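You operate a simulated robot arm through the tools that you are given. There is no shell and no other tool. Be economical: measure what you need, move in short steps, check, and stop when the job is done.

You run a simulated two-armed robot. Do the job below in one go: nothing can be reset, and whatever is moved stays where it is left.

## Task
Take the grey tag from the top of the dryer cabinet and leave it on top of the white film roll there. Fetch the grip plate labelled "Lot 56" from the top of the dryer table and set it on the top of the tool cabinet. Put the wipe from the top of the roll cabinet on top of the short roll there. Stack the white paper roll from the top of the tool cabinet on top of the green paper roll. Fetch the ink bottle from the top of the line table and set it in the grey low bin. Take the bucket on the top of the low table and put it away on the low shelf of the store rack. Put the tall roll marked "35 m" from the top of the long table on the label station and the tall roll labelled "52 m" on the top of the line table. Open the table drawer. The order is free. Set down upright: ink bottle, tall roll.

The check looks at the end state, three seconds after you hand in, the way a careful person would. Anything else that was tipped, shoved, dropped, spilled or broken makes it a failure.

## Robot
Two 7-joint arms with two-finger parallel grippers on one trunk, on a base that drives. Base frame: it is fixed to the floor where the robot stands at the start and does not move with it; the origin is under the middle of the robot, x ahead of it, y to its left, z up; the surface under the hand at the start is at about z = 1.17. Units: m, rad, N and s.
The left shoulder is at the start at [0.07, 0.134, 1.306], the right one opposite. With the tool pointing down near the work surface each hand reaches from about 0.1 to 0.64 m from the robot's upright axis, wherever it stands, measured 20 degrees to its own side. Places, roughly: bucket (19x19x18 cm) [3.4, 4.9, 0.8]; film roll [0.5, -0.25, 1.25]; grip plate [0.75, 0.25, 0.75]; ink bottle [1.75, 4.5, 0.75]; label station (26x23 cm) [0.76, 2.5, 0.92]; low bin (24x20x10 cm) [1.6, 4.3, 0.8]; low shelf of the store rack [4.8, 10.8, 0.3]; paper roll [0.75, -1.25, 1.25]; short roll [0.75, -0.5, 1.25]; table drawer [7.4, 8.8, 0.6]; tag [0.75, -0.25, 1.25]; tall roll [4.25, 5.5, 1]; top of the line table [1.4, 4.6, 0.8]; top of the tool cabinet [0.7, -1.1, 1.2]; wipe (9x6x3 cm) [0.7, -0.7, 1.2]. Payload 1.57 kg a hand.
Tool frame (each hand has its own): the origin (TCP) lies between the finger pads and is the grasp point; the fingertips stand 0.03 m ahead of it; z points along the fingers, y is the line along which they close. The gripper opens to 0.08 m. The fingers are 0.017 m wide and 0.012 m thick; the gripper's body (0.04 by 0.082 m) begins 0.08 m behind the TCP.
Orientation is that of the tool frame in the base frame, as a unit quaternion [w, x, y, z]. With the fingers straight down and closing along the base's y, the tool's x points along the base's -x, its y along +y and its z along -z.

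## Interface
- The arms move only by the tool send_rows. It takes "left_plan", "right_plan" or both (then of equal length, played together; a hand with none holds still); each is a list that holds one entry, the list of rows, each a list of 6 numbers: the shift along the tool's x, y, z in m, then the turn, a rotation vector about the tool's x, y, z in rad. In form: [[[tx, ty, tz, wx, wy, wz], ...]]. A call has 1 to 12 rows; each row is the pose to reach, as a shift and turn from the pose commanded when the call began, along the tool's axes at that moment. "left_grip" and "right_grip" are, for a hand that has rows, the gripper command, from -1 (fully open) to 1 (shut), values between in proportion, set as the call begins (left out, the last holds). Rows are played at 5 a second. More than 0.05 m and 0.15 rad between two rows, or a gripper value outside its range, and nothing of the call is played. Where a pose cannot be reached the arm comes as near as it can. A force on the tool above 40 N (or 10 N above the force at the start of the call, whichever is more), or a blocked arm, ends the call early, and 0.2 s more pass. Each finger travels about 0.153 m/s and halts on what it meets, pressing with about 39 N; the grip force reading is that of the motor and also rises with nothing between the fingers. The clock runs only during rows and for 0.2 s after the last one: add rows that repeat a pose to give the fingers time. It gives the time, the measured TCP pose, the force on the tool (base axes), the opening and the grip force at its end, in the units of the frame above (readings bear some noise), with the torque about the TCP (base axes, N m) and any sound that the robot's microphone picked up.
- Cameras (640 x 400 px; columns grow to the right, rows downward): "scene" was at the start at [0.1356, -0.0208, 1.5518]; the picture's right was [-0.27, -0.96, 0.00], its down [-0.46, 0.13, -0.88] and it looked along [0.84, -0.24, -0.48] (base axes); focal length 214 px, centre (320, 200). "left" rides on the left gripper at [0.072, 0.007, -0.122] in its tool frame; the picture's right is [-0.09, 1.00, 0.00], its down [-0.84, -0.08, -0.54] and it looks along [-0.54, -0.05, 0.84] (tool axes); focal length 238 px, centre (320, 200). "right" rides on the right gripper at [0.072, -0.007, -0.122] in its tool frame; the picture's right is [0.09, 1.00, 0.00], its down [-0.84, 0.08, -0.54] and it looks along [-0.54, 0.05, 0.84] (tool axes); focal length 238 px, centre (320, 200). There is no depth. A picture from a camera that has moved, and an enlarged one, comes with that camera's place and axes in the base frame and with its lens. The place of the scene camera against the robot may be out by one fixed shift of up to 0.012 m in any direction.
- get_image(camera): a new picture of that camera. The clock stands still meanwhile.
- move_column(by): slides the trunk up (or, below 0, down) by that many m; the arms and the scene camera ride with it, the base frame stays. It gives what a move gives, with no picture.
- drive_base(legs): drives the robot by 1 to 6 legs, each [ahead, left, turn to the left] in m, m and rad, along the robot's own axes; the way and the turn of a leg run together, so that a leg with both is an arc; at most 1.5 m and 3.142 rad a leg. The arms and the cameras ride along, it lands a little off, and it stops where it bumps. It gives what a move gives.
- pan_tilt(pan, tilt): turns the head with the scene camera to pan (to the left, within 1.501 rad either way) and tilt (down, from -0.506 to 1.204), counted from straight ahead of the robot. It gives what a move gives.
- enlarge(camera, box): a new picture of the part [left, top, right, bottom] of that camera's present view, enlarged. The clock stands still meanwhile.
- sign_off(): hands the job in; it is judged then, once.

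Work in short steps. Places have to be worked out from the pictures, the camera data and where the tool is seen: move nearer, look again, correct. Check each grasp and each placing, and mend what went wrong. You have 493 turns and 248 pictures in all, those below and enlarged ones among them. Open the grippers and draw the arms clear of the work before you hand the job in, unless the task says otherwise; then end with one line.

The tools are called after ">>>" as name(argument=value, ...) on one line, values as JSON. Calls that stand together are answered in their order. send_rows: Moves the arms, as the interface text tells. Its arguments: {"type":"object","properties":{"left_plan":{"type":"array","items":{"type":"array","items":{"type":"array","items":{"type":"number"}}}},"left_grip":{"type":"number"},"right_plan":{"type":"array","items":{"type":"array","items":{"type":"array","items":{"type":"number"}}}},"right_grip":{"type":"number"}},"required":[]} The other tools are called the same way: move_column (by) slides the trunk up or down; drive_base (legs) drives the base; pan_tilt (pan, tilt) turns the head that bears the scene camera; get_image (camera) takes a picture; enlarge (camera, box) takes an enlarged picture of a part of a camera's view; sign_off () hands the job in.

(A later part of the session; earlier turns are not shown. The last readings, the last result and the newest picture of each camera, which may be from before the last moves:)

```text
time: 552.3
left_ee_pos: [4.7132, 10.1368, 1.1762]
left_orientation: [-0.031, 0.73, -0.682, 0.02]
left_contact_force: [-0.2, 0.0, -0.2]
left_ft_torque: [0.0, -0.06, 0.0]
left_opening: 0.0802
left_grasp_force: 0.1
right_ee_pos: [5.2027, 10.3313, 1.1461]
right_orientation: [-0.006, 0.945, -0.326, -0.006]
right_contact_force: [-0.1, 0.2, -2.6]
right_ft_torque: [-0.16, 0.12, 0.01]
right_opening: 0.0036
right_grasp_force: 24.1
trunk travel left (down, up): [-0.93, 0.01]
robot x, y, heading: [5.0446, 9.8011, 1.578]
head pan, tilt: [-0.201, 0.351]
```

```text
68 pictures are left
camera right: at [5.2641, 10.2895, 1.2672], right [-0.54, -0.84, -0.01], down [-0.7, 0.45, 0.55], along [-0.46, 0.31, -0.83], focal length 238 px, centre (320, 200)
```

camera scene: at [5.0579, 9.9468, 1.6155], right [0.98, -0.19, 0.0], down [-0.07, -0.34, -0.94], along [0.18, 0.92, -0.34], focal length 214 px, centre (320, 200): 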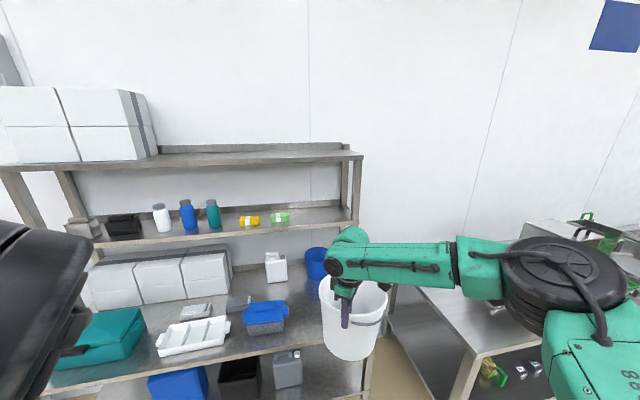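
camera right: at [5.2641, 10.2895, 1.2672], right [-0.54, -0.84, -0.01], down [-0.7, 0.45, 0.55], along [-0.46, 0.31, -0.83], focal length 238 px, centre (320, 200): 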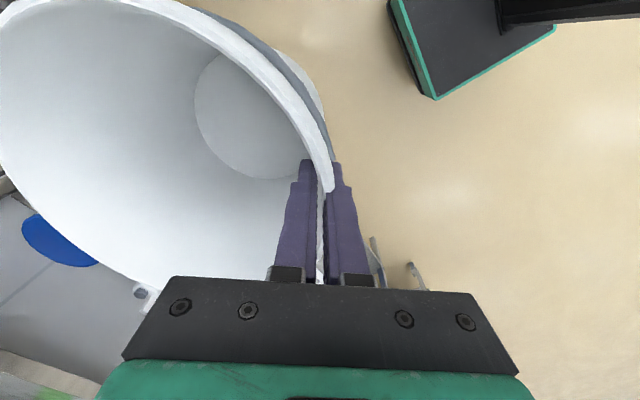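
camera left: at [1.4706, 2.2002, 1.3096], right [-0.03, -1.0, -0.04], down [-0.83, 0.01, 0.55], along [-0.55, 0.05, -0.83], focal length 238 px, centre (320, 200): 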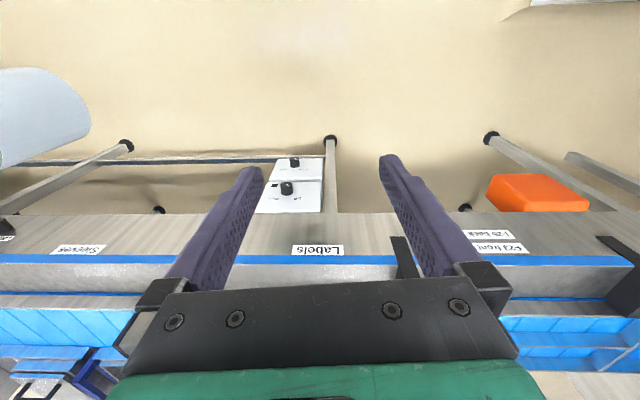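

Bucket centre ≈ (5.261, 10.405), nicely lined up with the free spot. Lower in two steps.

>>> move_column(by=-0.4)

>>> move_column(by=-0.22)

>>> get_image(camera="scene")

```text
time: 556.1
left_ee_pos: [4.7126, 10.1381, 0.776]
left_orientation: [-0.03, 0.73, -0.683, 0.021]
left_contact_force: [0.8, -0.1, 1.2]
left_ft_torque: [-0.01, -0.01, -0.02]
left_opening: 0.0798
left_grasp_force: 0.1
right_ee_pos: [5.2026, 10.3307, 0.7455]
right_orientation: [-0.006, 0.946, -0.325, -0.006]
right_contact_force: [-0.3, 0.7, -1.4]
right_ft_torque: [-0.16, 0.09, -0.03]
right_opening: 0.0037
right_grasp_force: 25.2
trunk travel left (down, up): [-0.53, 0.41]
robot x, y, heading: [5.0436, 9.8005, 1.579]
head pan, tilt: [-0.201, 0.351]
```

```text
time: 558.5
left_ee_pos: [4.7126, 10.1368, 0.5561]
left_orientation: [-0.03, 0.73, -0.682, 0.021]
left_contact_force: [0.9, 1.1, -0.6]
left_ft_torque: [0.01, 0.01, 0.0]
left_opening: 0.0798
left_grasp_force: 0.1
right_ee_pos: [5.2031, 10.3312, 0.5265]
right_orientation: [-0.006, 0.946, -0.325, -0.006]
right_contact_force: [-0.9, -0.7, -1.9]
right_ft_torque: [-0.17, 0.07, -0.02]
right_opening: 0.0037
right_grasp_force: 24.6
trunk travel left (down, up): [-0.31, 0.63]
robot x, y, heading: [5.0443, 9.8021, 1.577]
head pan, tilt: [-0.201, 0.351]
```

```text
67 pictures are left
camera scene: at [5.0578, 9.9472, 0.9955], right [0.98, -0.19, 0.0], down [-0.07, -0.34, -0.94], along [0.18, 0.92, -0.34], focal length 214 px, centre (320, 200)
```

scene: 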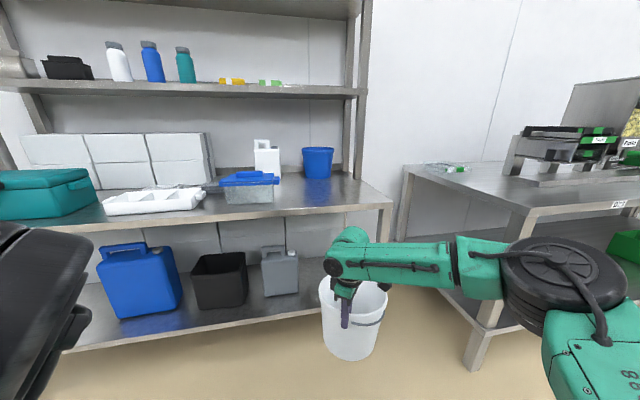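

The hand can't pass under the bench top with this near-wall grip. I'll set the bucket on the floor here and regrip its side with a forward-tilted hand. Lower the trunk.

>>> drive_base(legs=[[-0.25, 0, 0]])

>>> move_column(by=-0.3)

>>> send_rows(right_plan=[[[0, 0, 0.02, 0, 0, 0], [0, 0, 0.035, 0, 0, 0], [0, 0, 0.045, 0, 0, 0], [0, 0, 0.045, 0, 0, 0]]])

>>> get_image(camera="scene")

```text
time: 560.3
left_ee_pos: [4.7158, 9.8879, 0.5572]
left_orientation: [-0.03, 0.73, -0.682, 0.02]
left_contact_force: [0.3, -1.1, 0.7]
left_ft_torque: [0.0, 0.03, 0.0]
left_opening: 0.0799
left_grasp_force: 0.1
right_ee_pos: [5.2042, 10.0821, 0.5269]
right_orientation: [-0.005, 0.945, -0.326, -0.007]
right_contact_force: [-0.4, 0.4, -2.6]
right_ft_torque: [-0.14, 0.06, -0.05]
right_opening: 0.0039
right_grasp_force: 24.1
trunk travel left (down, up): [-0.31, 0.63]
robot x, y, heading: [5.042, 9.5565, 1.583]
head pan, tilt: [-0.201, 0.351]
```

```text
time: 563.3
left_ee_pos: [4.7135, 9.888, 0.2561]
left_orientation: [-0.03, 0.731, -0.682, 0.021]
left_contact_force: [0.1, 0.4, 0.4]
left_ft_torque: [0.0, -0.01, 0.01]
left_opening: 0.08
left_grasp_force: 0.2
right_ee_pos: [5.2041, 10.0814, 0.2268]
right_orientation: [-0.006, 0.946, -0.325, -0.007]
right_contact_force: [-1.1, 0.2, -1.8]
right_ft_torque: [-0.18, 0.09, 0.0]
right_opening: 0.0036
right_grasp_force: 24.1
trunk travel left (down, up): [-0.01, 0.93]
robot x, y, heading: [5.0442, 9.5539, 1.579]
head pan, tilt: [-0.201, 0.351]
```

```text
time: 564.3
left_ee_pos: [4.7145, 9.8879, 0.2561]
left_orientation: [-0.03, 0.73, -0.682, 0.02]
left_contact_force: [0.5, -0.3, 0.3]
left_ft_torque: [-0.03, -0.06, 0.0]
left_opening: 0.0802
left_grasp_force: 0.1
right_ee_pos: [5.2103, 10.0707, 0.1858]
right_orientation: [-0.006, 0.946, -0.325, -0.006]
right_contact_force: [0.1, -0.2, -2.5]
right_ft_torque: [-0.2, 0.06, 0.02]
right_opening: 0.0036
right_grasp_force: 25.0
right hand out of reach, approached as far as the arm can: row 1, 2, 3, 4
trunk travel left (down, up): [-0.01, 0.93]
robot x, y, heading: [5.0471, 9.5525, 1.581]
head pan, tilt: [-0.201, 0.351]
```

```text
66 pictures are left
camera scene: at [5.0598, 9.6982, 0.6954], right [0.98, -0.19, 0.0], down [-0.07, -0.34, -0.94], along [0.18, 0.92, -0.34], focal length 214 px, centre (320, 200)
```

scene: 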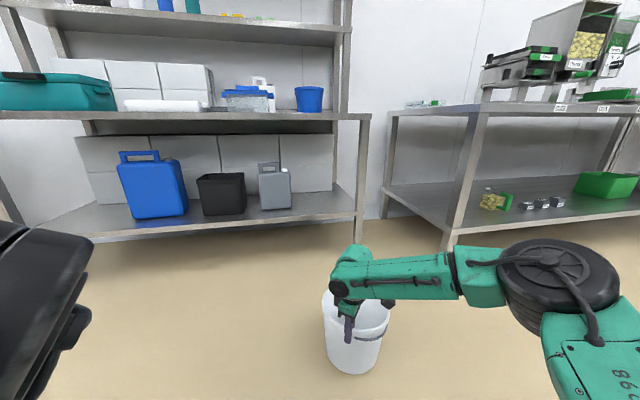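

Lower the last ~2 cm to the floor.

>>> send_rows(right_plan=[[[0, 0, 0.01, 0, 0, 0], [0, 0, 0.02, 0, 0, 0], [0, 0, 0.028, 0, 0, 0], [0, 0, 0.028, 0, 0, 0]]])

>>> enlarge(camera="scene", box=[290, 260, 430, 390])

```text
time: 565.3
left_ee_pos: [4.7138, 9.8877, 0.2569]
left_orientation: [-0.031, 0.73, -0.682, 0.019]
left_contact_force: [-0.4, -0.6, 0.5]
left_ft_torque: [-0.01, 0.02, 0.04]
left_opening: 0.08
left_grasp_force: 0.1
right_ee_pos: [5.2166, 10.0629, 0.1659]
right_orientation: [-0.008, 0.946, -0.325, -0.007]
right_contact_force: [-4.5, -3.7, 11.9]
right_ft_torque: [0.97, -0.38, 0.21]
right_opening: 0.0043
right_grasp_force: 24.9
right hand out of reach, approached as far as the arm can: row 1, 2, 3, 4
trunk travel left (down, up): [-0.01, 0.93]
robot x, y, heading: [5.0443, 9.551, 1.575]
head pan, tilt: [-0.201, 0.351]
```

```text
3.08 times, centred on (360, 325) of scene
camera zoom: at [5.0591, 9.6966, 0.6959], right [0.98, -0.19, 0.0], down [-0.06, -0.34, -0.94], along [0.18, 0.92, -0.34], focal length 660 px, centre (197, -185)
```

zoom: 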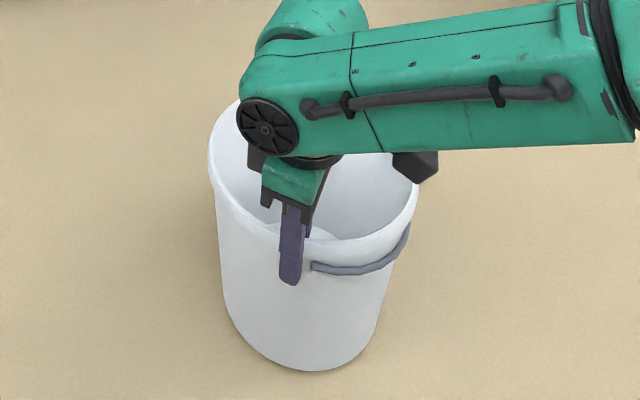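

On the floor. Release, raise the hand and realign its yaw.

>>> send_rows(right_plan=[[[0, 0, 0, 0, 0, 0], [0, 0, 0, 0, 0, 0], [0, 0, -0.04, 0, 0, 0], [0, 0, -0.08, 0, 0, 0], [0, 0, -0.12, 0, 0, 0], [0, 0, -0.15, 0, 0, 0], [0, 0, -0.15, 0, 0, 0]]], right_grip=-0.6)

>>> send_rows(right_plan=[[[0, 0, 0, 0, 0, 0.13], [0, 0, 0, 0, 0, 0.26], [0, 0, 0, 0, 0, 0.39], [0, 0, 0, 0, 0, 0.52], [0, 0, 0, 0, 0, 0.65], [0, 0, 0, 0, 0, 0.78], [0, 0, 0, 0, 0, 0.9], [0, 0, 0, 0, 0, 0.9]]])

>>> get_image(camera="right")

```text
time: 566.9
left_ee_pos: [4.7131, 9.8882, 0.2554]
left_orientation: [-0.03, 0.73, -0.682, 0.021]
left_contact_force: [0.1, 0.6, 0.3]
left_ft_torque: [0.0, -0.01, -0.02]
left_opening: 0.0798
left_grasp_force: 0.0
right_ee_pos: [5.2174, 10.0599, 0.3133]
right_orientation: [-0.006, 0.945, -0.326, -0.005]
right_contact_force: [-0.2, 0.0, -0.3]
right_ft_torque: [0.01, 0.0, 0.01]
right_opening: 0.0642
right_grasp_force: 0.1
trunk travel left (down, up): [-0.01, 0.93]
robot x, y, heading: [5.0431, 9.5533, 1.58]
head pan, tilt: [-0.201, 0.351]
```

```text
time: 568.7
left_ee_pos: [4.7151, 9.8879, 0.256]
left_orientation: [-0.029, 0.73, -0.682, 0.021]
left_contact_force: [0.3, -0.7, 0.3]
left_ft_torque: [-0.01, 0.02, 0.01]
left_opening: 0.0798
left_grasp_force: 0.1
right_ee_pos: [5.2175, 10.061, 0.3141]
right_orientation: [-0.003, 0.71, -0.705, -0.009]
right_contact_force: [0.1, 0.0, 0.2]
right_ft_torque: [0.0, 0.02, -0.02]
right_opening: 0.064
right_grasp_force: 0.0
trunk travel left (down, up): [-0.01, 0.93]
robot x, y, heading: [5.046, 9.5538, 1.577]
head pan, tilt: [-0.201, 0.351]
```

```text
64 pictures are left
camera right: at [5.2254, 9.986, 0.4349], right [-1.0, -0.1, 0.01], down [-0.08, 0.83, 0.56], along [-0.06, 0.55, -0.83], focal length 238 px, centre (320, 200)
```

right: 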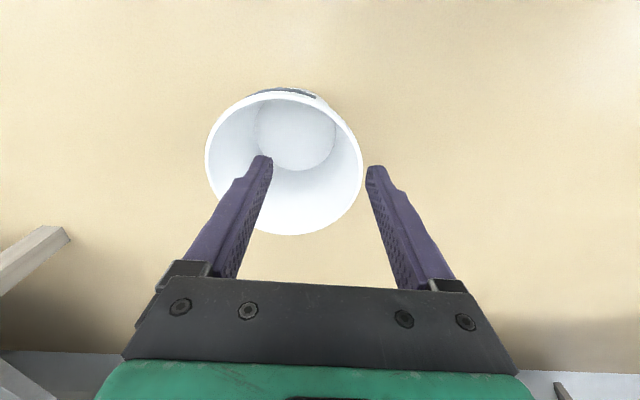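

Bucket rim centre ≈ (5.252, 10.105); left wall x ≈ 5.161. Tilt the hand forward 0.8 rad over the left wall and descend.

>>> send_rows(right_plan=[[[-0.008, 0.01, 0, 0, -0.14, 0], [-0.015, 0.02, 0, 0, -0.28, 0], [-0.023, 0.03, 0, 0, -0.42, 0], [-0.03, 0.04, 0, 0, -0.56, 0], [-0.038, 0.05, 0, 0, -0.68, 0], [-0.044, 0.0545, 0, 0, -0.8, 0], [-0.044, 0.0545, 0.04, 0, -0.8, 0], [-0.044, 0.0545, 0.08, 0, -0.8, 0], [-0.044, 0.0545, 0.08, 0, -0.8, 0]]])

>>> get_image(camera="right")

>>> enlarge(camera="scene", box=[270, 230, 430, 390])

```text
time: 570.7
left_ee_pos: [4.7145, 9.8888, 0.2563]
left_orientation: [-0.03, 0.73, -0.682, 0.02]
left_contact_force: [-0.7, -0.4, 0.0]
left_ft_torque: [-0.04, -0.02, 0.04]
left_opening: 0.0801
left_grasp_force: 0.0
right_ee_pos: [5.1631, 10.1045, 0.2354]
right_orientation: [-0.276, 0.651, -0.647, -0.285]
right_contact_force: [0.6, 0.4, 0.4]
right_ft_torque: [0.01, -0.03, -0.02]
right_opening: 0.0641
right_grasp_force: 0.0
trunk travel left (down, up): [-0.01, 0.93]
robot x, y, heading: [5.042, 9.5532, 1.58]
head pan, tilt: [-0.201, 0.351]
```

```text
63 pictures are left
camera right: at [5.17, 9.9663, 0.2669], right [-1.0, -0.07, -0.06], down [-0.07, 0.18, 0.98], along [-0.06, 0.98, -0.18], focal length 238 px, centre (320, 200)
```

right: 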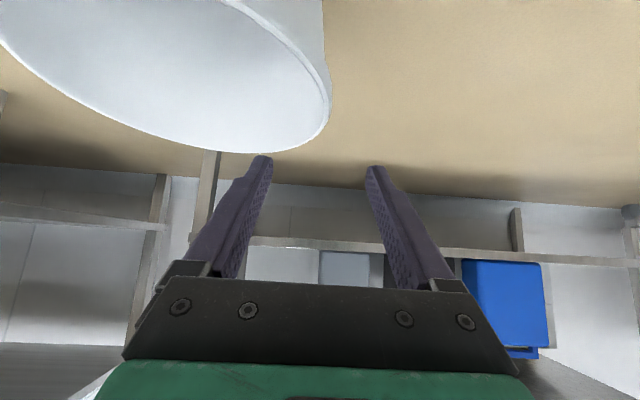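

```text
2.50 times, centred on (350, 310) of scene
camera zoom: at [5.0597, 9.6979, 0.6955], right [0.98, -0.19, 0.0], down [-0.07, -0.34, -0.94], along [0.18, 0.92, -0.34], focal length 536 px, centre (245, -75)
```

zoom: 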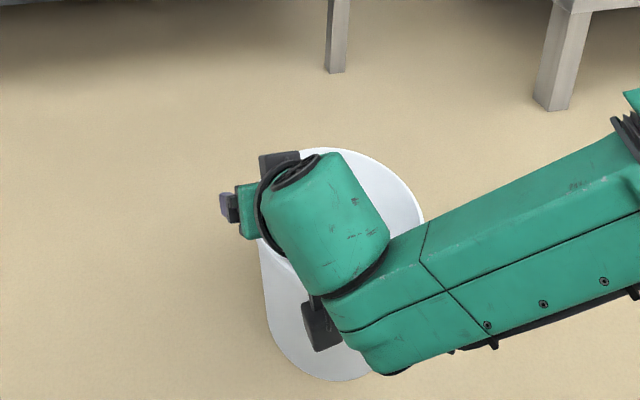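

Aligned over the left wall. Descend 7.5 cm and close.

>>> send_rows(right_plan=[[[0.018, 0, 0.0174, 0, 0, 0], [0.036, 0, 0.0349, 0, 0, 0], [0.0538, 0, 0.0523, 0, 0, 0], [0.0538, 0, 0.0523, 0, 0, 0]]])

>>> get_image(camera="right")

```text
time: 571.7
left_ee_pos: [4.713, 9.8884, 0.2568]
left_orientation: [-0.03, 0.73, -0.682, 0.02]
left_contact_force: [0.1, -0.5, -0.9]
left_ft_torque: [0.02, 0.0, -0.05]
left_opening: 0.0802
left_grasp_force: 0.0
right_ee_pos: [5.1687, 10.1009, 0.1683]
right_orientation: [-0.276, 0.651, -0.647, -0.285]
right_contact_force: [0.0, -0.9, 0.1]
right_ft_torque: [-0.02, 0.01, 0.01]
right_opening: 0.0642
right_grasp_force: 0.1
right hand out of reach, approached as far as the arm can: row 3, 4
trunk travel left (down, up): [-0.01, 0.93]
robot x, y, heading: [5.045, 9.5535, 1.578]
head pan, tilt: [-0.201, 0.351]
```

```text
61 pictures are left
camera right: at [5.1768, 9.963, 0.2], right [-1.0, -0.07, -0.06], down [-0.07, 0.18, 0.98], along [-0.06, 0.98, -0.18], focal length 238 px, centre (320, 200)
```

right: 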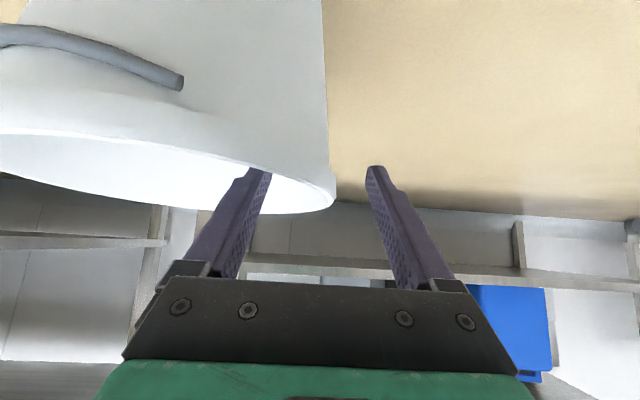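

Wall is between the fingers. Close and lift with the trunk.

>>> send_rows(right_plan=[[[0, 0, 0, 0, 0, 0], [0, 0, 0, 0, 0, 0], [0, 0, 0, 0, 0, 0], [0, 0, 0, 0, 0, 0]]], right_grip=1)

>>> move_column(by=0.06)

>>> get_image(camera="scene")

```text
time: 572.7
left_ee_pos: [4.7151, 9.8883, 0.2568]
left_orientation: [-0.03, 0.73, -0.682, 0.019]
left_contact_force: [-0.7, 0.3, -0.2]
left_ft_torque: [-0.02, -0.01, 0.03]
left_opening: 0.0801
left_grasp_force: 0.1
right_ee_pos: [5.1671, 10.1014, 0.1699]
right_orientation: [-0.276, 0.651, -0.647, -0.284]
right_contact_force: [-0.1, 1.7, 2.3]
right_ft_torque: [0.34, -0.41, 0.26]
right_opening: 0.0055
right_grasp_force: 25.7
trunk travel left (down, up): [-0.01, 0.93]
robot x, y, heading: [5.0452, 9.5514, 1.583]
head pan, tilt: [-0.201, 0.351]
```

```text
time: 573.7
left_ee_pos: [4.7138, 9.8886, 0.3158]
left_orientation: [-0.03, 0.73, -0.683, 0.021]
left_contact_force: [-0.2, 0.5, 0.3]
left_ft_torque: [0.0, 0.02, 0.0]
left_opening: 0.0799
left_grasp_force: 0.0
right_ee_pos: [5.169, 10.1008, 0.2281]
right_orientation: [-0.276, 0.651, -0.648, -0.283]
right_contact_force: [0.0, 0.2, -2.7]
right_ft_torque: [-0.01, 0.16, -0.03]
right_opening: 0.0036
right_grasp_force: 24.8
trunk travel left (down, up): [-0.07, 0.87]
robot x, y, heading: [5.043, 9.5541, 1.577]
head pan, tilt: [-0.201, 0.351]
```

```text
60 pictures are left
camera scene: at [5.0598, 9.6982, 0.7554], right [0.98, -0.19, 0.0], down [-0.07, -0.34, -0.94], along [0.18, 0.92, -0.34], focal length 214 px, centre (320, 200)
```

scene: 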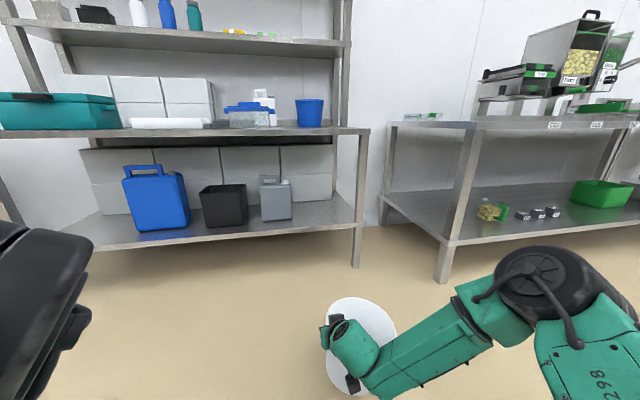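

Side grip holds. Shelf: surface ≈0.26, front ≈10.62, leg at x≈5.43. Raise 0.25 and advance part-way.

>>> move_column(by=0.25)

>>> drive_base(legs=[[0.38, -0.015, 0]])

>>> get_image(camera="scene")

>>> get_image(camera="right")

```text
time: 576.3
left_ee_pos: [4.7139, 9.8889, 0.5649]
left_orientation: [-0.03, 0.73, -0.682, 0.02]
left_contact_force: [-0.1, -0.7, 0.4]
left_ft_torque: [-0.02, 0.0, 0.02]
left_opening: 0.0802
left_grasp_force: 0.0
right_ee_pos: [5.1689, 10.1018, 0.479]
right_orientation: [-0.277, 0.65, -0.648, -0.283]
right_contact_force: [1.0, 0.2, -2.7]
right_ft_torque: [0.0, 0.2, -0.02]
right_opening: 0.0036
right_grasp_force: 24.1
trunk travel left (down, up): [-0.32, 0.62]
robot x, y, heading: [5.0435, 9.5511, 1.58]
head pan, tilt: [-0.201, 0.351]
```

```text
time: 578.7
left_ee_pos: [4.7247, 10.2673, 0.5658]
left_orientation: [-0.03, 0.731, -0.682, 0.021]
left_contact_force: [0.1, 1.3, 0.4]
left_ft_torque: [-0.01, 0.0, -0.03]
left_opening: 0.0799
left_grasp_force: 0.1
right_ee_pos: [5.1793, 10.4811, 0.4783]
right_orientation: [-0.276, 0.652, -0.647, -0.284]
right_contact_force: [0.3, 0.6, -3.6]
right_ft_torque: [-0.01, 0.18, 0.06]
right_opening: 0.0036
right_grasp_force: 23.7
trunk travel left (down, up): [-0.32, 0.62]
robot x, y, heading: [5.056, 9.9326, 1.58]
head pan, tilt: [-0.201, 0.351]
```

```text
59 pictures are left
camera scene: at [5.0709, 10.0785, 1.0053], right [0.98, -0.19, 0.0], down [-0.06, -0.34, -0.94], along [0.18, 0.92, -0.34], focal length 214 px, centre (320, 200)
```

scene: 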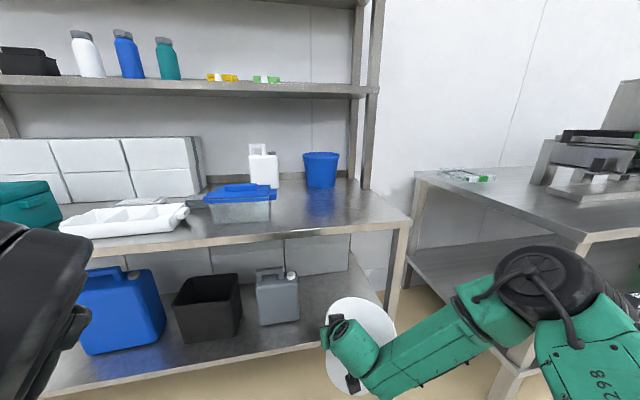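

```text
58 pictures are left
camera right: at [5.1872, 10.3434, 0.5098], right [-1.0, -0.07, -0.06], down [-0.07, 0.18, 0.98], along [-0.06, 0.98, -0.18], focal length 238 px, centre (320, 200)
```

right: 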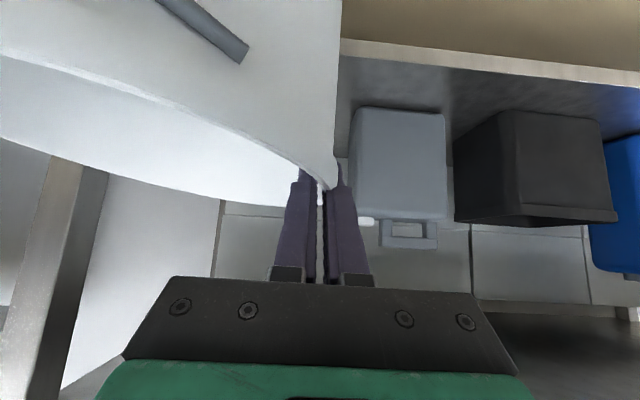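

Clearances: jug edge x≈5.114, leg inner x≈5.413; bucket spans ≈5.18–5.37. Advance in two small steps.

>>> drive_base(legs=[[0.12, -0.006, 0]])

>>> get_image(camera="scene")

```text
time: 579.9
left_ee_pos: [4.7297, 10.3901, 0.5657]
left_orientation: [-0.03, 0.731, -0.682, 0.02]
left_contact_force: [0.8, 0.0, 0.3]
left_ft_torque: [0.01, 0.01, 0.0]
left_opening: 0.08
left_grasp_force: 0.0
right_ee_pos: [5.1855, 10.6038, 0.478]
right_orientation: [-0.276, 0.651, -0.648, -0.283]
right_contact_force: [0.6, 0.2, -2.3]
right_ft_torque: [0.04, 0.19, 0.0]
right_opening: 0.0036
right_grasp_force: 24.8
trunk travel left (down, up): [-0.32, 0.62]
robot x, y, heading: [5.0614, 10.0543, 1.576]
head pan, tilt: [-0.201, 0.351]
```

```text
57 pictures are left
camera scene: at [5.0758, 10.2005, 1.0053], right [0.98, -0.19, 0.0], down [-0.07, -0.34, -0.94], along [0.18, 0.92, -0.34], focal length 214 px, centre (320, 200)
```

scene: 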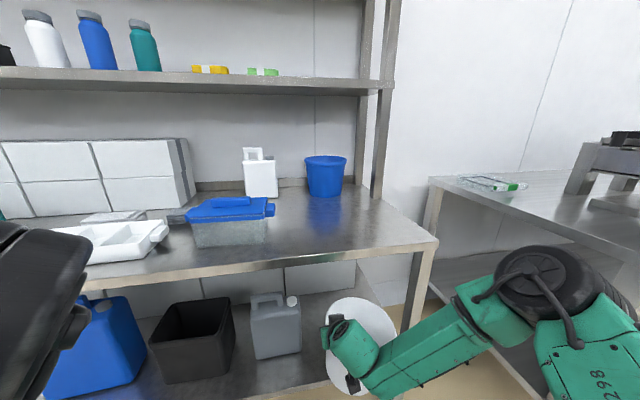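

Extend the arm forward 0.115 m (keeping the base, so the left elbow stays clear).

>>> send_rows(right_plan=[[[-0.02, 0, 0.0206, 0, 0, 0], [-0.04, 0, 0.0413, 0, 0, 0], [-0.06, 0, 0.0619, 0, 0, 0], [-0.08, 0, 0.0825, 0, 0, 0], [-0.08, 0, 0.0825, 0, 0, 0]]])

>>> get_image(camera="scene")

>>> get_image(camera="right")

```text
time: 581.1
left_ee_pos: [4.7298, 10.3885, 0.5652]
left_orientation: [-0.03, 0.73, -0.682, 0.021]
left_contact_force: [0.2, -0.4, -0.6]
left_ft_torque: [0.0, 0.01, 0.0]
left_opening: 0.0799
left_grasp_force: 0.0
right_ee_pos: [5.2122, 10.6807, 0.5156]
right_orientation: [-0.274, 0.652, -0.647, -0.283]
right_contact_force: [0.5, 0.2, -2.5]
right_ft_torque: [0.01, 0.21, 0.02]
right_opening: 0.0036
right_grasp_force: 24.2
right hand out of reach, approached as far as the arm can: row 1, 2, 3, 4, 5
trunk travel left (down, up): [-0.32, 0.62]
robot x, y, heading: [5.0587, 10.0539, 1.579]
head pan, tilt: [-0.201, 0.351]
```

```text
56 pictures are left
camera scene: at [5.0758, 10.1998, 1.0054], right [0.98, -0.19, 0.0], down [-0.07, -0.34, -0.94], along [0.18, 0.92, -0.34], focal length 214 px, centre (320, 200)
```

scene: 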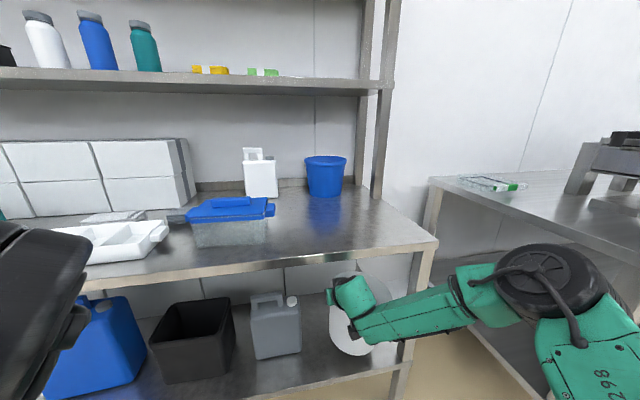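

```text
55 pictures are left
camera right: at [5.2209, 10.542, 0.5466], right [-1.0, -0.07, -0.06], down [-0.07, 0.18, 0.98], along [-0.06, 0.98, -0.18], focal length 238 px, centre (320, 200)
```

right: 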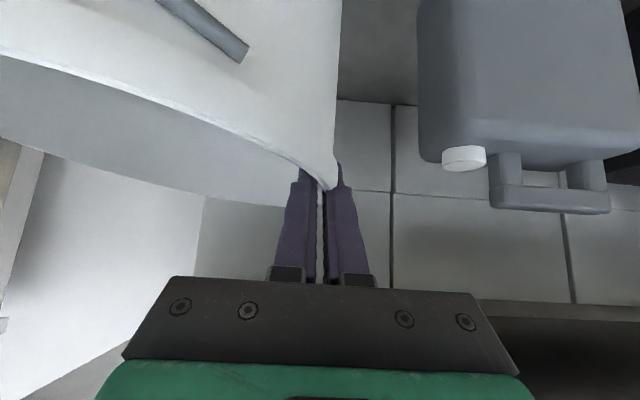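

Reached y ≈ 10.68 but drifted right; nudge the base 0.03 ahead and 0.025 left, then lower.

>>> drive_base(legs=[[0.035, 0.022, 0]])

>>> move_column(by=-0.06)

>>> get_image(camera="scene")

```text
time: 582.0
left_ee_pos: [4.7073, 10.4243, 0.5656]
left_orientation: [-0.03, 0.731, -0.682, 0.02]
left_contact_force: [0.5, 0.2, -0.3]
left_ft_torque: [-0.01, -0.02, 0.05]
left_opening: 0.0802
left_grasp_force: 0.1
right_ee_pos: [5.1893, 10.7161, 0.5155]
right_orientation: [-0.275, 0.652, -0.647, -0.284]
right_contact_force: [-0.3, -0.3, -2.9]
right_ft_torque: [-0.01, 0.18, 0.01]
right_opening: 0.0036
right_grasp_force: 24.8
trunk travel left (down, up): [-0.32, 0.62]
robot x, y, heading: [5.0389, 10.087, 1.578]
head pan, tilt: [-0.201, 0.351]
```

```text
time: 583.0
left_ee_pos: [4.7073, 10.4231, 0.5061]
left_orientation: [-0.031, 0.731, -0.681, 0.02]
left_contact_force: [-1.1, 0.0, -0.1]
left_ft_torque: [-0.02, 0.02, 0.0]
left_opening: 0.0802
left_grasp_force: 0.1
right_ee_pos: [5.1892, 10.7146, 0.4559]
right_orientation: [-0.277, 0.652, -0.646, -0.285]
right_contact_force: [-2.0, -0.5, 4.4]
right_ft_torque: [0.17, -0.51, 0.07]
right_opening: 0.004
right_grasp_force: 25.1
trunk travel left (down, up): [-0.26, 0.68]
robot x, y, heading: [5.039, 10.0873, 1.581]
head pan, tilt: [-0.201, 0.351]
```

```text
54 pictures are left
camera scene: at [5.0528, 10.2335, 0.9456], right [0.98, -0.19, 0.0], down [-0.06, -0.34, -0.94], along [0.18, 0.92, -0.34], focal length 214 px, centre (320, 200)
```

scene: 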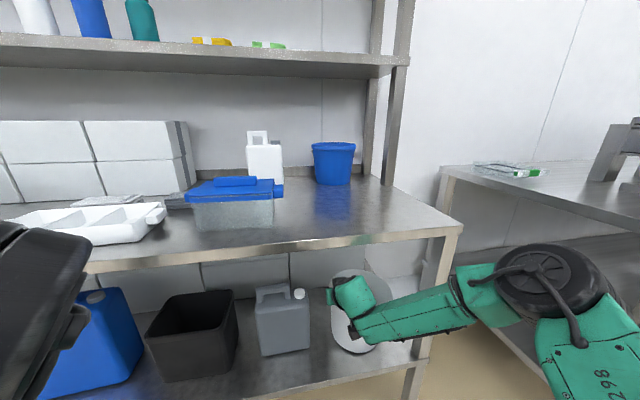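

Bucket has touched the shelf (force flipped to +4 N). Open partially, lift the fingers out upward-back.

>>> send_rows(right_plan=[[[0, 0, 0, 0, 0, 0], [0, 0, 0, 0, 0, 0], [0, 0, 0, 0, 0, 0], [0, 0, 0, 0, 0, 0]]], right_grip=-0.4)

>>> get_image(camera="right")

```text
time: 584.0
left_ee_pos: [4.7074, 10.4239, 0.5047]
left_orientation: [-0.03, 0.731, -0.682, 0.02]
left_contact_force: [0.4, 0.6, 0.6]
left_ft_torque: [0.01, -0.01, -0.01]
left_opening: 0.08
left_grasp_force: 0.1
right_ee_pos: [5.1898, 10.7138, 0.4548]
right_orientation: [-0.277, 0.652, -0.647, -0.285]
right_contact_force: [-0.1, 0.2, 0.1]
right_ft_torque: [0.02, 0.01, 0.01]
right_opening: 0.0561
right_grasp_force: 0.1
trunk travel left (down, up): [-0.26, 0.68]
robot x, y, heading: [5.0388, 10.0908, 1.577]
head pan, tilt: [-0.201, 0.351]
```

```text
53 pictures are left
camera right: at [5.1984, 10.5765, 0.4867], right [-1.0, -0.07, -0.06], down [-0.07, 0.18, 0.98], along [-0.06, 0.98, -0.18], focal length 238 px, centre (320, 200)
```

right: 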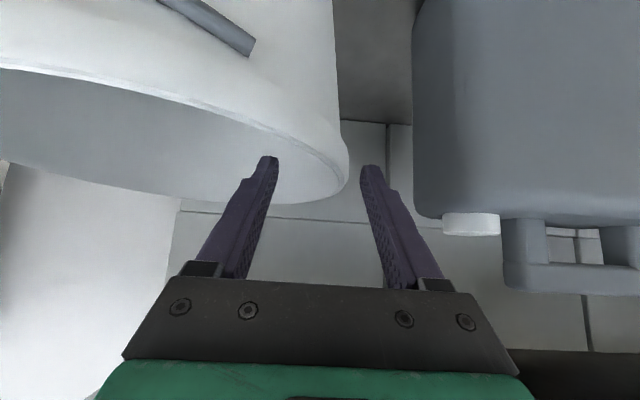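

Bucket released. Withdraw up and back in small steps.

>>> send_rows(right_plan=[[[-0.0072, 0, -0.0209, 0, 0, 0], [-0.0083, 0, -0.0385, 0, 0, 0], [-0.0044, 0, -0.06, 0, 0, 0], [0.0165, 0, -0.0815, 0, 0, 0], [0.0374, 0, -0.103, 0, 0, 0], [0.0583, 0, -0.1245, 0, 0, 0], [0.0583, 0, -0.1245, 0, 0, 0]]])

>>> get_image(camera="right")

>>> get_image(camera="scene")

```text
time: 585.6
left_ee_pos: [4.7069, 10.4239, 0.5057]
left_orientation: [-0.03, 0.731, -0.682, 0.021]
left_contact_force: [-1.1, 0.1, -0.1]
left_ft_torque: [-0.01, -0.01, -0.01]
left_opening: 0.0799
left_grasp_force: 0.1
right_ee_pos: [5.192, 10.5833, 0.4985]
right_orientation: [-0.276, 0.651, -0.647, -0.284]
right_contact_force: [-0.2, -0.2, 0.0]
right_ft_torque: [0.05, 0.0, -0.01]
right_opening: 0.0562
right_grasp_force: 0.1
trunk travel left (down, up): [-0.26, 0.68]
robot x, y, heading: [5.0388, 10.0861, 1.583]
head pan, tilt: [-0.201, 0.351]
```

```text
52 pictures are left
camera right: at [5.1995, 10.4458, 0.5296], right [-1.0, -0.07, -0.06], down [-0.07, 0.18, 0.98], along [-0.06, 0.98, -0.18], focal length 238 px, centre (320, 200)
```

right: 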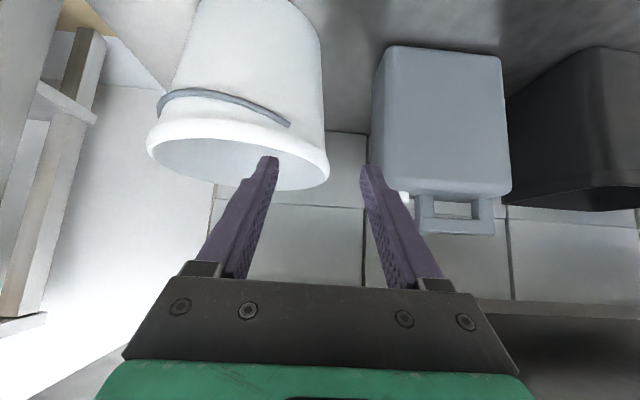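

```text
51 pictures are left
camera scene: at [5.0531, 10.2342, 0.9455], right [0.98, -0.19, 0.0], down [-0.07, -0.34, -0.94], along [0.18, 0.92, -0.34], focal length 214 px, centre (320, 200)
```

scene: 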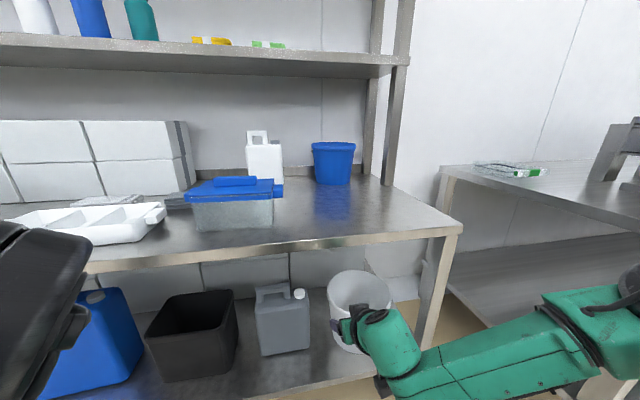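

Bucket stands on the low shelf. Back away, raise the trunk, and unwind the right hand.

>>> drive_base(legs=[[-0.6, 0, 0]])

>>> move_column(by=0.35)

>>> send_rows(right_plan=[[[0, 0, -0.02, 0, 0.13, 0], [0, 0, -0.04, 0, 0.26, 0], [0, 0, -0.06, 0, 0.39, 0], [0, 0, -0.08, 0, 0.52, 0], [0, 0, -0.1, 0, 0.66, 0], [0, 0, -0.12, 0, 0.8, 0], [0, 0, -0.12, 0, 0.8, 0]]], right_grip=-1)

>>> pan_tilt(pan=-0.9, tilt=0.3)

>>> get_image(camera="scene")

```text
time: 589.0
left_ee_pos: [4.7138, 9.8104, 0.5067]
left_orientation: [-0.03, 0.732, -0.68, 0.02]
left_contact_force: [0.2, 0.2, -0.2]
left_ft_torque: [0.02, 0.0, 0.02]
left_opening: 0.08
left_grasp_force: 0.1
right_ee_pos: [5.1958, 9.9737, 0.4982]
right_orientation: [-0.275, 0.653, -0.645, -0.285]
right_contact_force: [-0.4, 1.5, 0.8]
right_ft_torque: [0.0, 0.0, -0.01]
right_opening: 0.0559
right_grasp_force: 0.1
trunk travel left (down, up): [-0.26, 0.68]
robot x, y, heading: [5.0476, 9.4823, 1.583]
head pan, tilt: [-0.201, 0.351]
```

```text
time: 592.5
left_ee_pos: [4.7131, 9.8113, 0.8559]
left_orientation: [-0.031, 0.733, -0.679, 0.021]
left_contact_force: [-0.1, 0.2, -0.2]
left_ft_torque: [0.0, 0.0, 0.01]
left_opening: 0.0797
left_grasp_force: 0.0
right_ee_pos: [5.1961, 9.9739, 0.8486]
right_orientation: [-0.275, 0.653, -0.645, -0.286]
right_contact_force: [0.6, 0.3, -0.4]
right_ft_torque: [0.01, 0.03, 0.0]
right_opening: 0.056
right_grasp_force: 0.1
trunk travel left (down, up): [-0.61, 0.33]
robot x, y, heading: [5.0481, 9.4777, 1.582]
head pan, tilt: [-0.201, 0.351]
```

```text
time: 594.1
left_ee_pos: [4.7132, 9.8109, 0.8555]
left_orientation: [-0.031, 0.733, -0.68, 0.02]
left_contact_force: [-0.4, 0.5, -0.5]
left_ft_torque: [-0.03, 0.0, 0.0]
left_opening: 0.0801
left_grasp_force: 0.0
right_ee_pos: [5.1998, 9.8875, 0.9316]
right_orientation: [-0.002, 0.713, -0.701, -0.009]
right_contact_force: [0.0, -0.2, -0.6]
right_ft_torque: [-0.01, -0.02, -0.03]
right_opening: 0.0799
right_grasp_force: 0.0
trunk travel left (down, up): [-0.61, 0.33]
robot x, y, heading: [5.0435, 9.4742, 1.584]
head pan, tilt: [-0.201, 0.351]
```

```text
time: 595.1
left_ee_pos: [4.7135, 9.8113, 0.8555]
left_orientation: [-0.03, 0.733, -0.679, 0.02]
left_contact_force: [-0.3, 0.4, 0.2]
left_ft_torque: [-0.01, 0.0, -0.03]
left_opening: 0.08
left_grasp_force: 0.0
right_ee_pos: [5.1988, 9.8871, 0.9319]
right_orientation: [-0.002, 0.712, -0.702, -0.007]
right_contact_force: [0.4, 0.3, 0.0]
right_ft_torque: [0.0, 0.02, -0.03]
right_opening: 0.0799
right_grasp_force: 0.1
trunk travel left (down, up): [-0.61, 0.33]
robot x, y, heading: [5.0491, 9.479, 1.584]
head pan, tilt: [-0.901, 0.3]
```

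```text
50 pictures are left
camera scene: at [5.1152, 9.591, 1.3002], right [0.63, -0.77, 0.0], down [-0.23, -0.19, -0.96], along [0.74, 0.61, -0.3], focal length 214 px, centre (320, 200)
```

scene: 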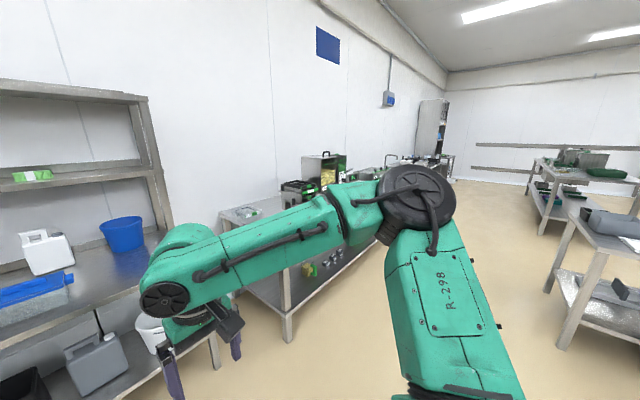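

Turn toward +x to look for the table drawer.

>>> drive_base(legs=[[-0.5, 0, 0], [0, 0, -1.58]])

>>> pan_tilt(pan=0.0, tilt=0.3)

>>> get_image(camera="scene")

```text
time: 601.9
left_ee_pos: [5.388, 9.3087, 0.8556]
left_orientation: [0.007, -0.036, 0.999, -0.037]
left_contact_force: [0.6, -0.2, -0.2]
left_ft_torque: [-0.03, 0.0, 0.0]
left_opening: 0.08
left_grasp_force: 0.0
right_ee_pos: [5.4626, 8.8239, 0.9311]
right_orientation: [0.006, -0.007, 1.0, 0.005]
right_contact_force: [-1.2, -0.3, -0.2]
right_ft_torque: [0.0, 0.02, 0.01]
right_opening: 0.08
right_grasp_force: 0.0
trunk travel left (down, up): [-0.61, 0.33]
robot x, y, heading: [5.0532, 8.9777, 0.015]
head pan, tilt: [-0.901, 0.3]
```

```text
time: 603.1
left_ee_pos: [5.3875, 9.31, 0.8566]
left_orientation: [0.007, -0.036, 0.999, -0.037]
left_contact_force: [0.5, -0.3, -0.6]
left_ft_torque: [0.01, -0.02, 0.02]
left_opening: 0.08
left_grasp_force: 0.1
right_ee_pos: [5.4637, 8.8229, 0.9314]
right_orientation: [0.007, -0.007, 1.0, 0.005]
right_contact_force: [0.1, -0.2, -0.4]
right_ft_torque: [0.03, -0.03, -0.03]
right_opening: 0.0801
right_grasp_force: 0.1
trunk travel left (down, up): [-0.61, 0.33]
robot x, y, heading: [5.0547, 8.9803, 0.012]
head pan, tilt: [0.0, 0.3]
```

```text
49 pictures are left
camera scene: at [5.195, 8.9835, 1.3002], right [0.01, -1.0, 0.0], down [-0.3, 0.0, -0.96], along [0.96, 0.01, -0.3], focal length 214 px, centre (320, 200)
```

scene: 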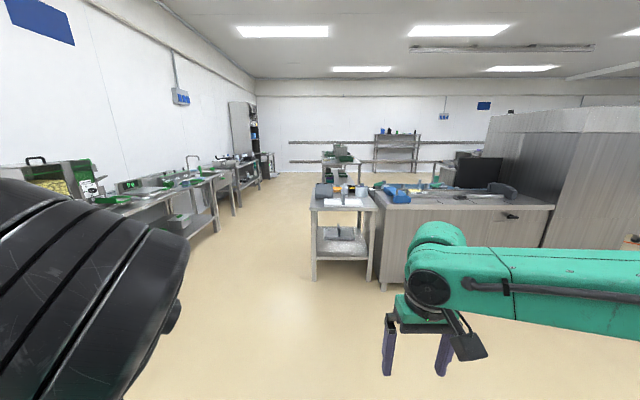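

>>> enlarge(camera="scene", box=[290, 150, 450, 300])

>>> enlarge(camera="scene", box=[370, 140, 570, 260])

```text
2.67 times, centred on (370, 225) of scene
camera zoom: at [5.195, 8.9835, 1.3002], right [0.01, -1.0, 0.0], down [-0.3, 0.0, -0.96], along [0.96, 0.01, -0.3], focal length 572 px, centre (187, 133)
```

zoom: 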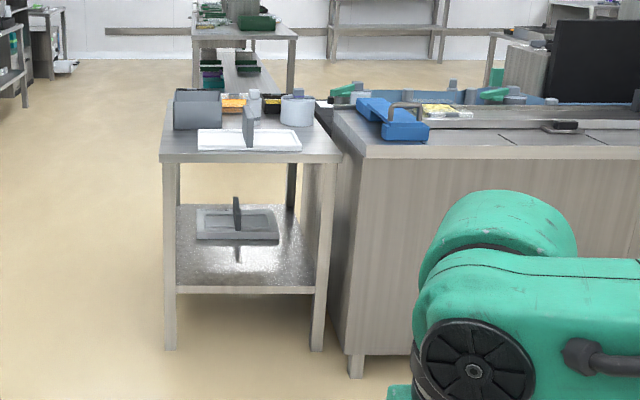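

```text
3.20 times, centred on (470, 200) of scene
camera zoom: at [5.195, 8.9835, 1.3002], right [0.01, -1.0, 0.0], down [-0.3, 0.0, -0.96], along [0.96, 0.01, -0.3], focal length 686 px, centre (-160, 200)
```

zoom: 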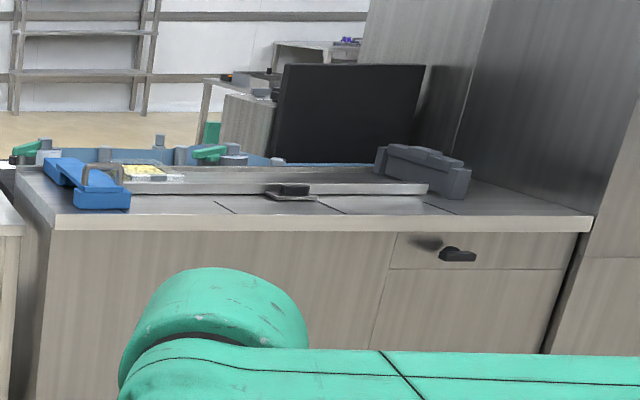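

The desk's drawer is not at the stated place (7.4, 8.8, 0.6); the small table at x 6.9–7.6, y 8.55–9.05 fits. Drive to its north side and look.

>>> drive_base(legs=[[0, 0.72, 0], [1.3, 0, 0]])

>>> pan_tilt(pan=-0.8, tilt=0.35)

>>> get_image(camera="scene")

```text
time: 613.2
left_ee_pos: [6.667, 10.0666, 0.8562]
left_orientation: [0.007, -0.047, 0.998, -0.036]
left_contact_force: [-0.6, 0.3, -0.5]
left_ft_torque: [0.01, -0.01, -0.03]
left_opening: 0.0799
left_grasp_force: 0.2
right_ee_pos: [6.7514, 9.5831, 0.9307]
right_orientation: [0.007, -0.016, 1.0, 0.005]
right_contact_force: [-0.9, -0.4, -0.6]
right_ft_torque: [-0.01, 0.02, 0.0]
right_opening: 0.0801
right_grasp_force: 0.1
trunk travel left (down, up): [-0.61, 0.33]
robot x, y, heading: [6.3365, 9.7308, 0.038]
head pan, tilt: [0.0, 0.3]
```

```text
time: 614.3
left_ee_pos: [6.6675, 10.0674, 0.8554]
left_orientation: [0.007, -0.047, 0.998, -0.037]
left_contact_force: [0.3, 0.5, 0.4]
left_ft_torque: [-0.01, -0.02, 0.01]
left_opening: 0.0799
left_grasp_force: 0.1
right_ee_pos: [6.7524, 9.5831, 0.9302]
right_orientation: [0.006, -0.016, 1.0, 0.004]
right_contact_force: [1.3, 0.9, -0.4]
right_ft_torque: [0.0, 0.01, -0.02]
right_opening: 0.08
right_grasp_force: 0.0
trunk travel left (down, up): [-0.61, 0.33]
robot x, y, heading: [6.3364, 9.7264, 0.035]
head pan, tilt: [-0.799, 0.351]
```

```text
46 pictures are left
camera scene: at [6.4546, 9.6702, 1.2955], right [-0.69, -0.72, 0.0], down [-0.25, 0.24, -0.94], along [0.68, -0.65, -0.34], focal length 214 px, centre (320, 200)
```

scene: 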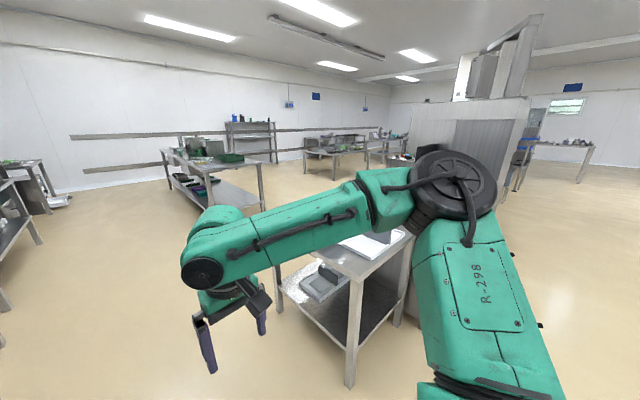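

>>> drive_base(legs=[[0.95, 0.05, 0], [0, 0, -1.6]])

>>> pan_tilt(pan=-0.1, tilt=0.5)

>>> get_image(camera="scene")

```text
time: 623.1
left_ee_pos: [7.6244, 9.4792, 0.8562]
left_orientation: [-0.021, 0.677, 0.735, -0.03]
left_contact_force: [-0.7, 0.0, 0.0]
left_ft_torque: [-0.02, 0.0, -0.01]
left_opening: 0.08
left_grasp_force: 0.1
right_ee_pos: [7.1387, 9.4006, 0.9309]
right_orientation: [0.008, 0.7, 0.714, -0.002]
right_contact_force: [-0.7, 0.3, 0.3]
right_ft_torque: [0.01, 0.02, 0.01]
right_opening: 0.08
right_grasp_force: 0.0
trunk travel left (down, up): [-0.61, 0.33]
robot x, y, heading: [7.2858, 9.8116, -1.548]
head pan, tilt: [-0.799, 0.351]
```

```text
time: 624.2
left_ee_pos: [7.6245, 9.4805, 0.8557]
left_orientation: [-0.02, 0.677, 0.735, -0.03]
left_contact_force: [1.0, -0.2, -0.2]
left_ft_torque: [-0.03, 0.04, 0.02]
left_opening: 0.0798
left_grasp_force: 0.1
right_ee_pos: [7.1384, 9.4025, 0.9307]
right_orientation: [0.008, 0.699, 0.715, -0.001]
right_contact_force: [-0.3, 0.3, 0.9]
right_ft_torque: [0.01, -0.03, 0.02]
right_opening: 0.0802
right_grasp_force: 0.1
trunk travel left (down, up): [-0.61, 0.33]
robot x, y, heading: [7.2901, 9.8082, -1.549]
head pan, tilt: [-0.099, 0.499]
```

```text
45 pictures are left
camera scene: at [7.2816, 9.6744, 1.2818], right [-1.0, 0.08, 0.0], down [0.04, 0.48, -0.88], along [-0.07, -0.88, -0.48], focal length 214 px, centre (320, 200)
```

scene: 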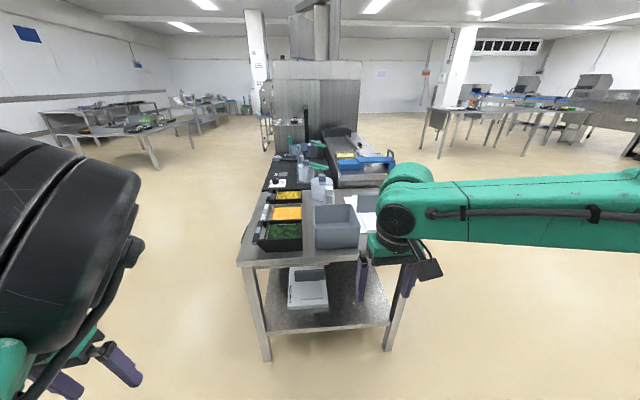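

>>> enlarge(camera="scene", box=[220, 160, 420, 320])

```text
2.50 times, centred on (320, 240) of scene
camera zoom: at [7.2816, 9.6744, 1.2818], right [-1.0, 0.08, 0.0], down [0.04, 0.48, -0.88], along [-0.07, -0.88, -0.48], focal length 536 px, centre (320, 100)
```

zoom: 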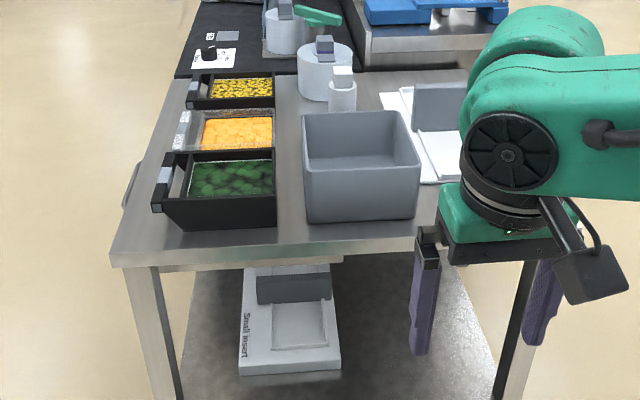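

There's a drawer handle on the table's east side (≈ (7.62, 8.79, 0.62)). Drive around to the east, facing -x.

>>> drive_base(legs=[[0, 1.15, 0], [0.82, 0, 0], [0, 0, -1.57]])

>>> pan_tilt(pan=-0.1, tilt=0.55)

>>> get_image(camera="scene")

>>> get_image(camera="right")

```text
time: 637.9
left_ee_pos: [8.1414, 8.6804, 0.8552]
left_orientation: [-0.036, 0.998, 0.047, -0.008]
left_contact_force: [0.0, 0.6, 0.3]
left_ft_torque: [0.0, -0.03, -0.03]
left_opening: 0.08
left_grasp_force: 0.0
right_ee_pos: [8.0568, 9.1635, 0.9302]
right_orientation: [0.004, 1.0, 0.017, -0.007]
right_contact_force: [-0.7, 0.1, 0.5]
right_ft_torque: [0.0, -0.01, -0.01]
right_opening: 0.08
right_grasp_force: 0.0
trunk travel left (down, up): [-0.61, 0.33]
robot x, y, heading: [8.4668, 9.0158, -3.107]
head pan, tilt: [-0.099, 0.499]
```

```text
time: 638.5
left_ee_pos: [8.1408, 8.6801, 0.8546]
left_orientation: [-0.036, 0.998, 0.047, -0.008]
left_contact_force: [0.0, -0.5, 0.2]
left_ft_torque: [0.04, 0.02, 0.01]
left_opening: 0.0799
left_grasp_force: 0.0
right_ee_pos: [8.0564, 9.1648, 0.9304]
right_orientation: [0.005, 1.0, 0.017, -0.006]
right_contact_force: [0.1, 1.3, -0.4]
right_ft_torque: [0.02, -0.03, 0.02]
right_opening: 0.0801
right_grasp_force: 0.0
trunk travel left (down, up): [-0.61, 0.33]
robot x, y, heading: [8.47, 9.0156, -3.107]
head pan, tilt: [-0.099, 0.55]
```

```text
43 pictures are left
camera scene: at [8.3265, 9.0274, 1.2772], right [0.07, 1.0, 0.0], down [0.52, -0.03, -0.85], along [-0.85, 0.06, -0.52], focal length 214 px, centre (320, 200)
```

scene: 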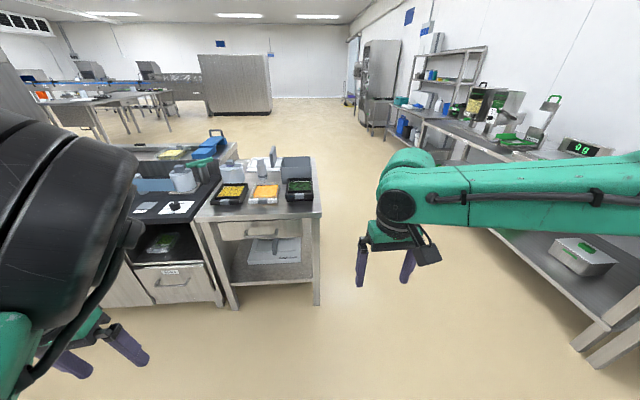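

```text
42 pictures are left
camera right: at [8.1292, 9.1748, 1.0514], right [0.13, -0.99, 0.01], down [-0.83, -0.1, 0.55], along [-0.55, -0.08, -0.83], focal length 238 px, centre (320, 200)
```

right: 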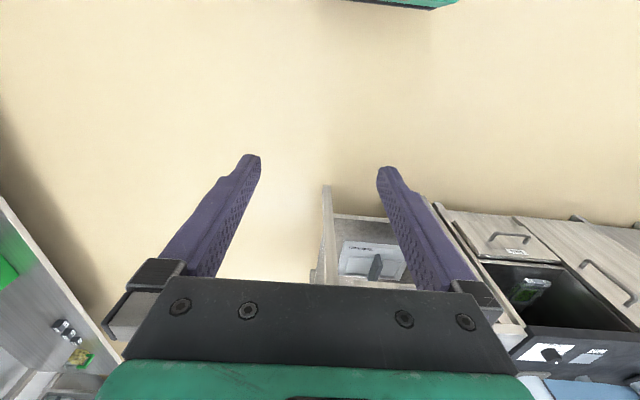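

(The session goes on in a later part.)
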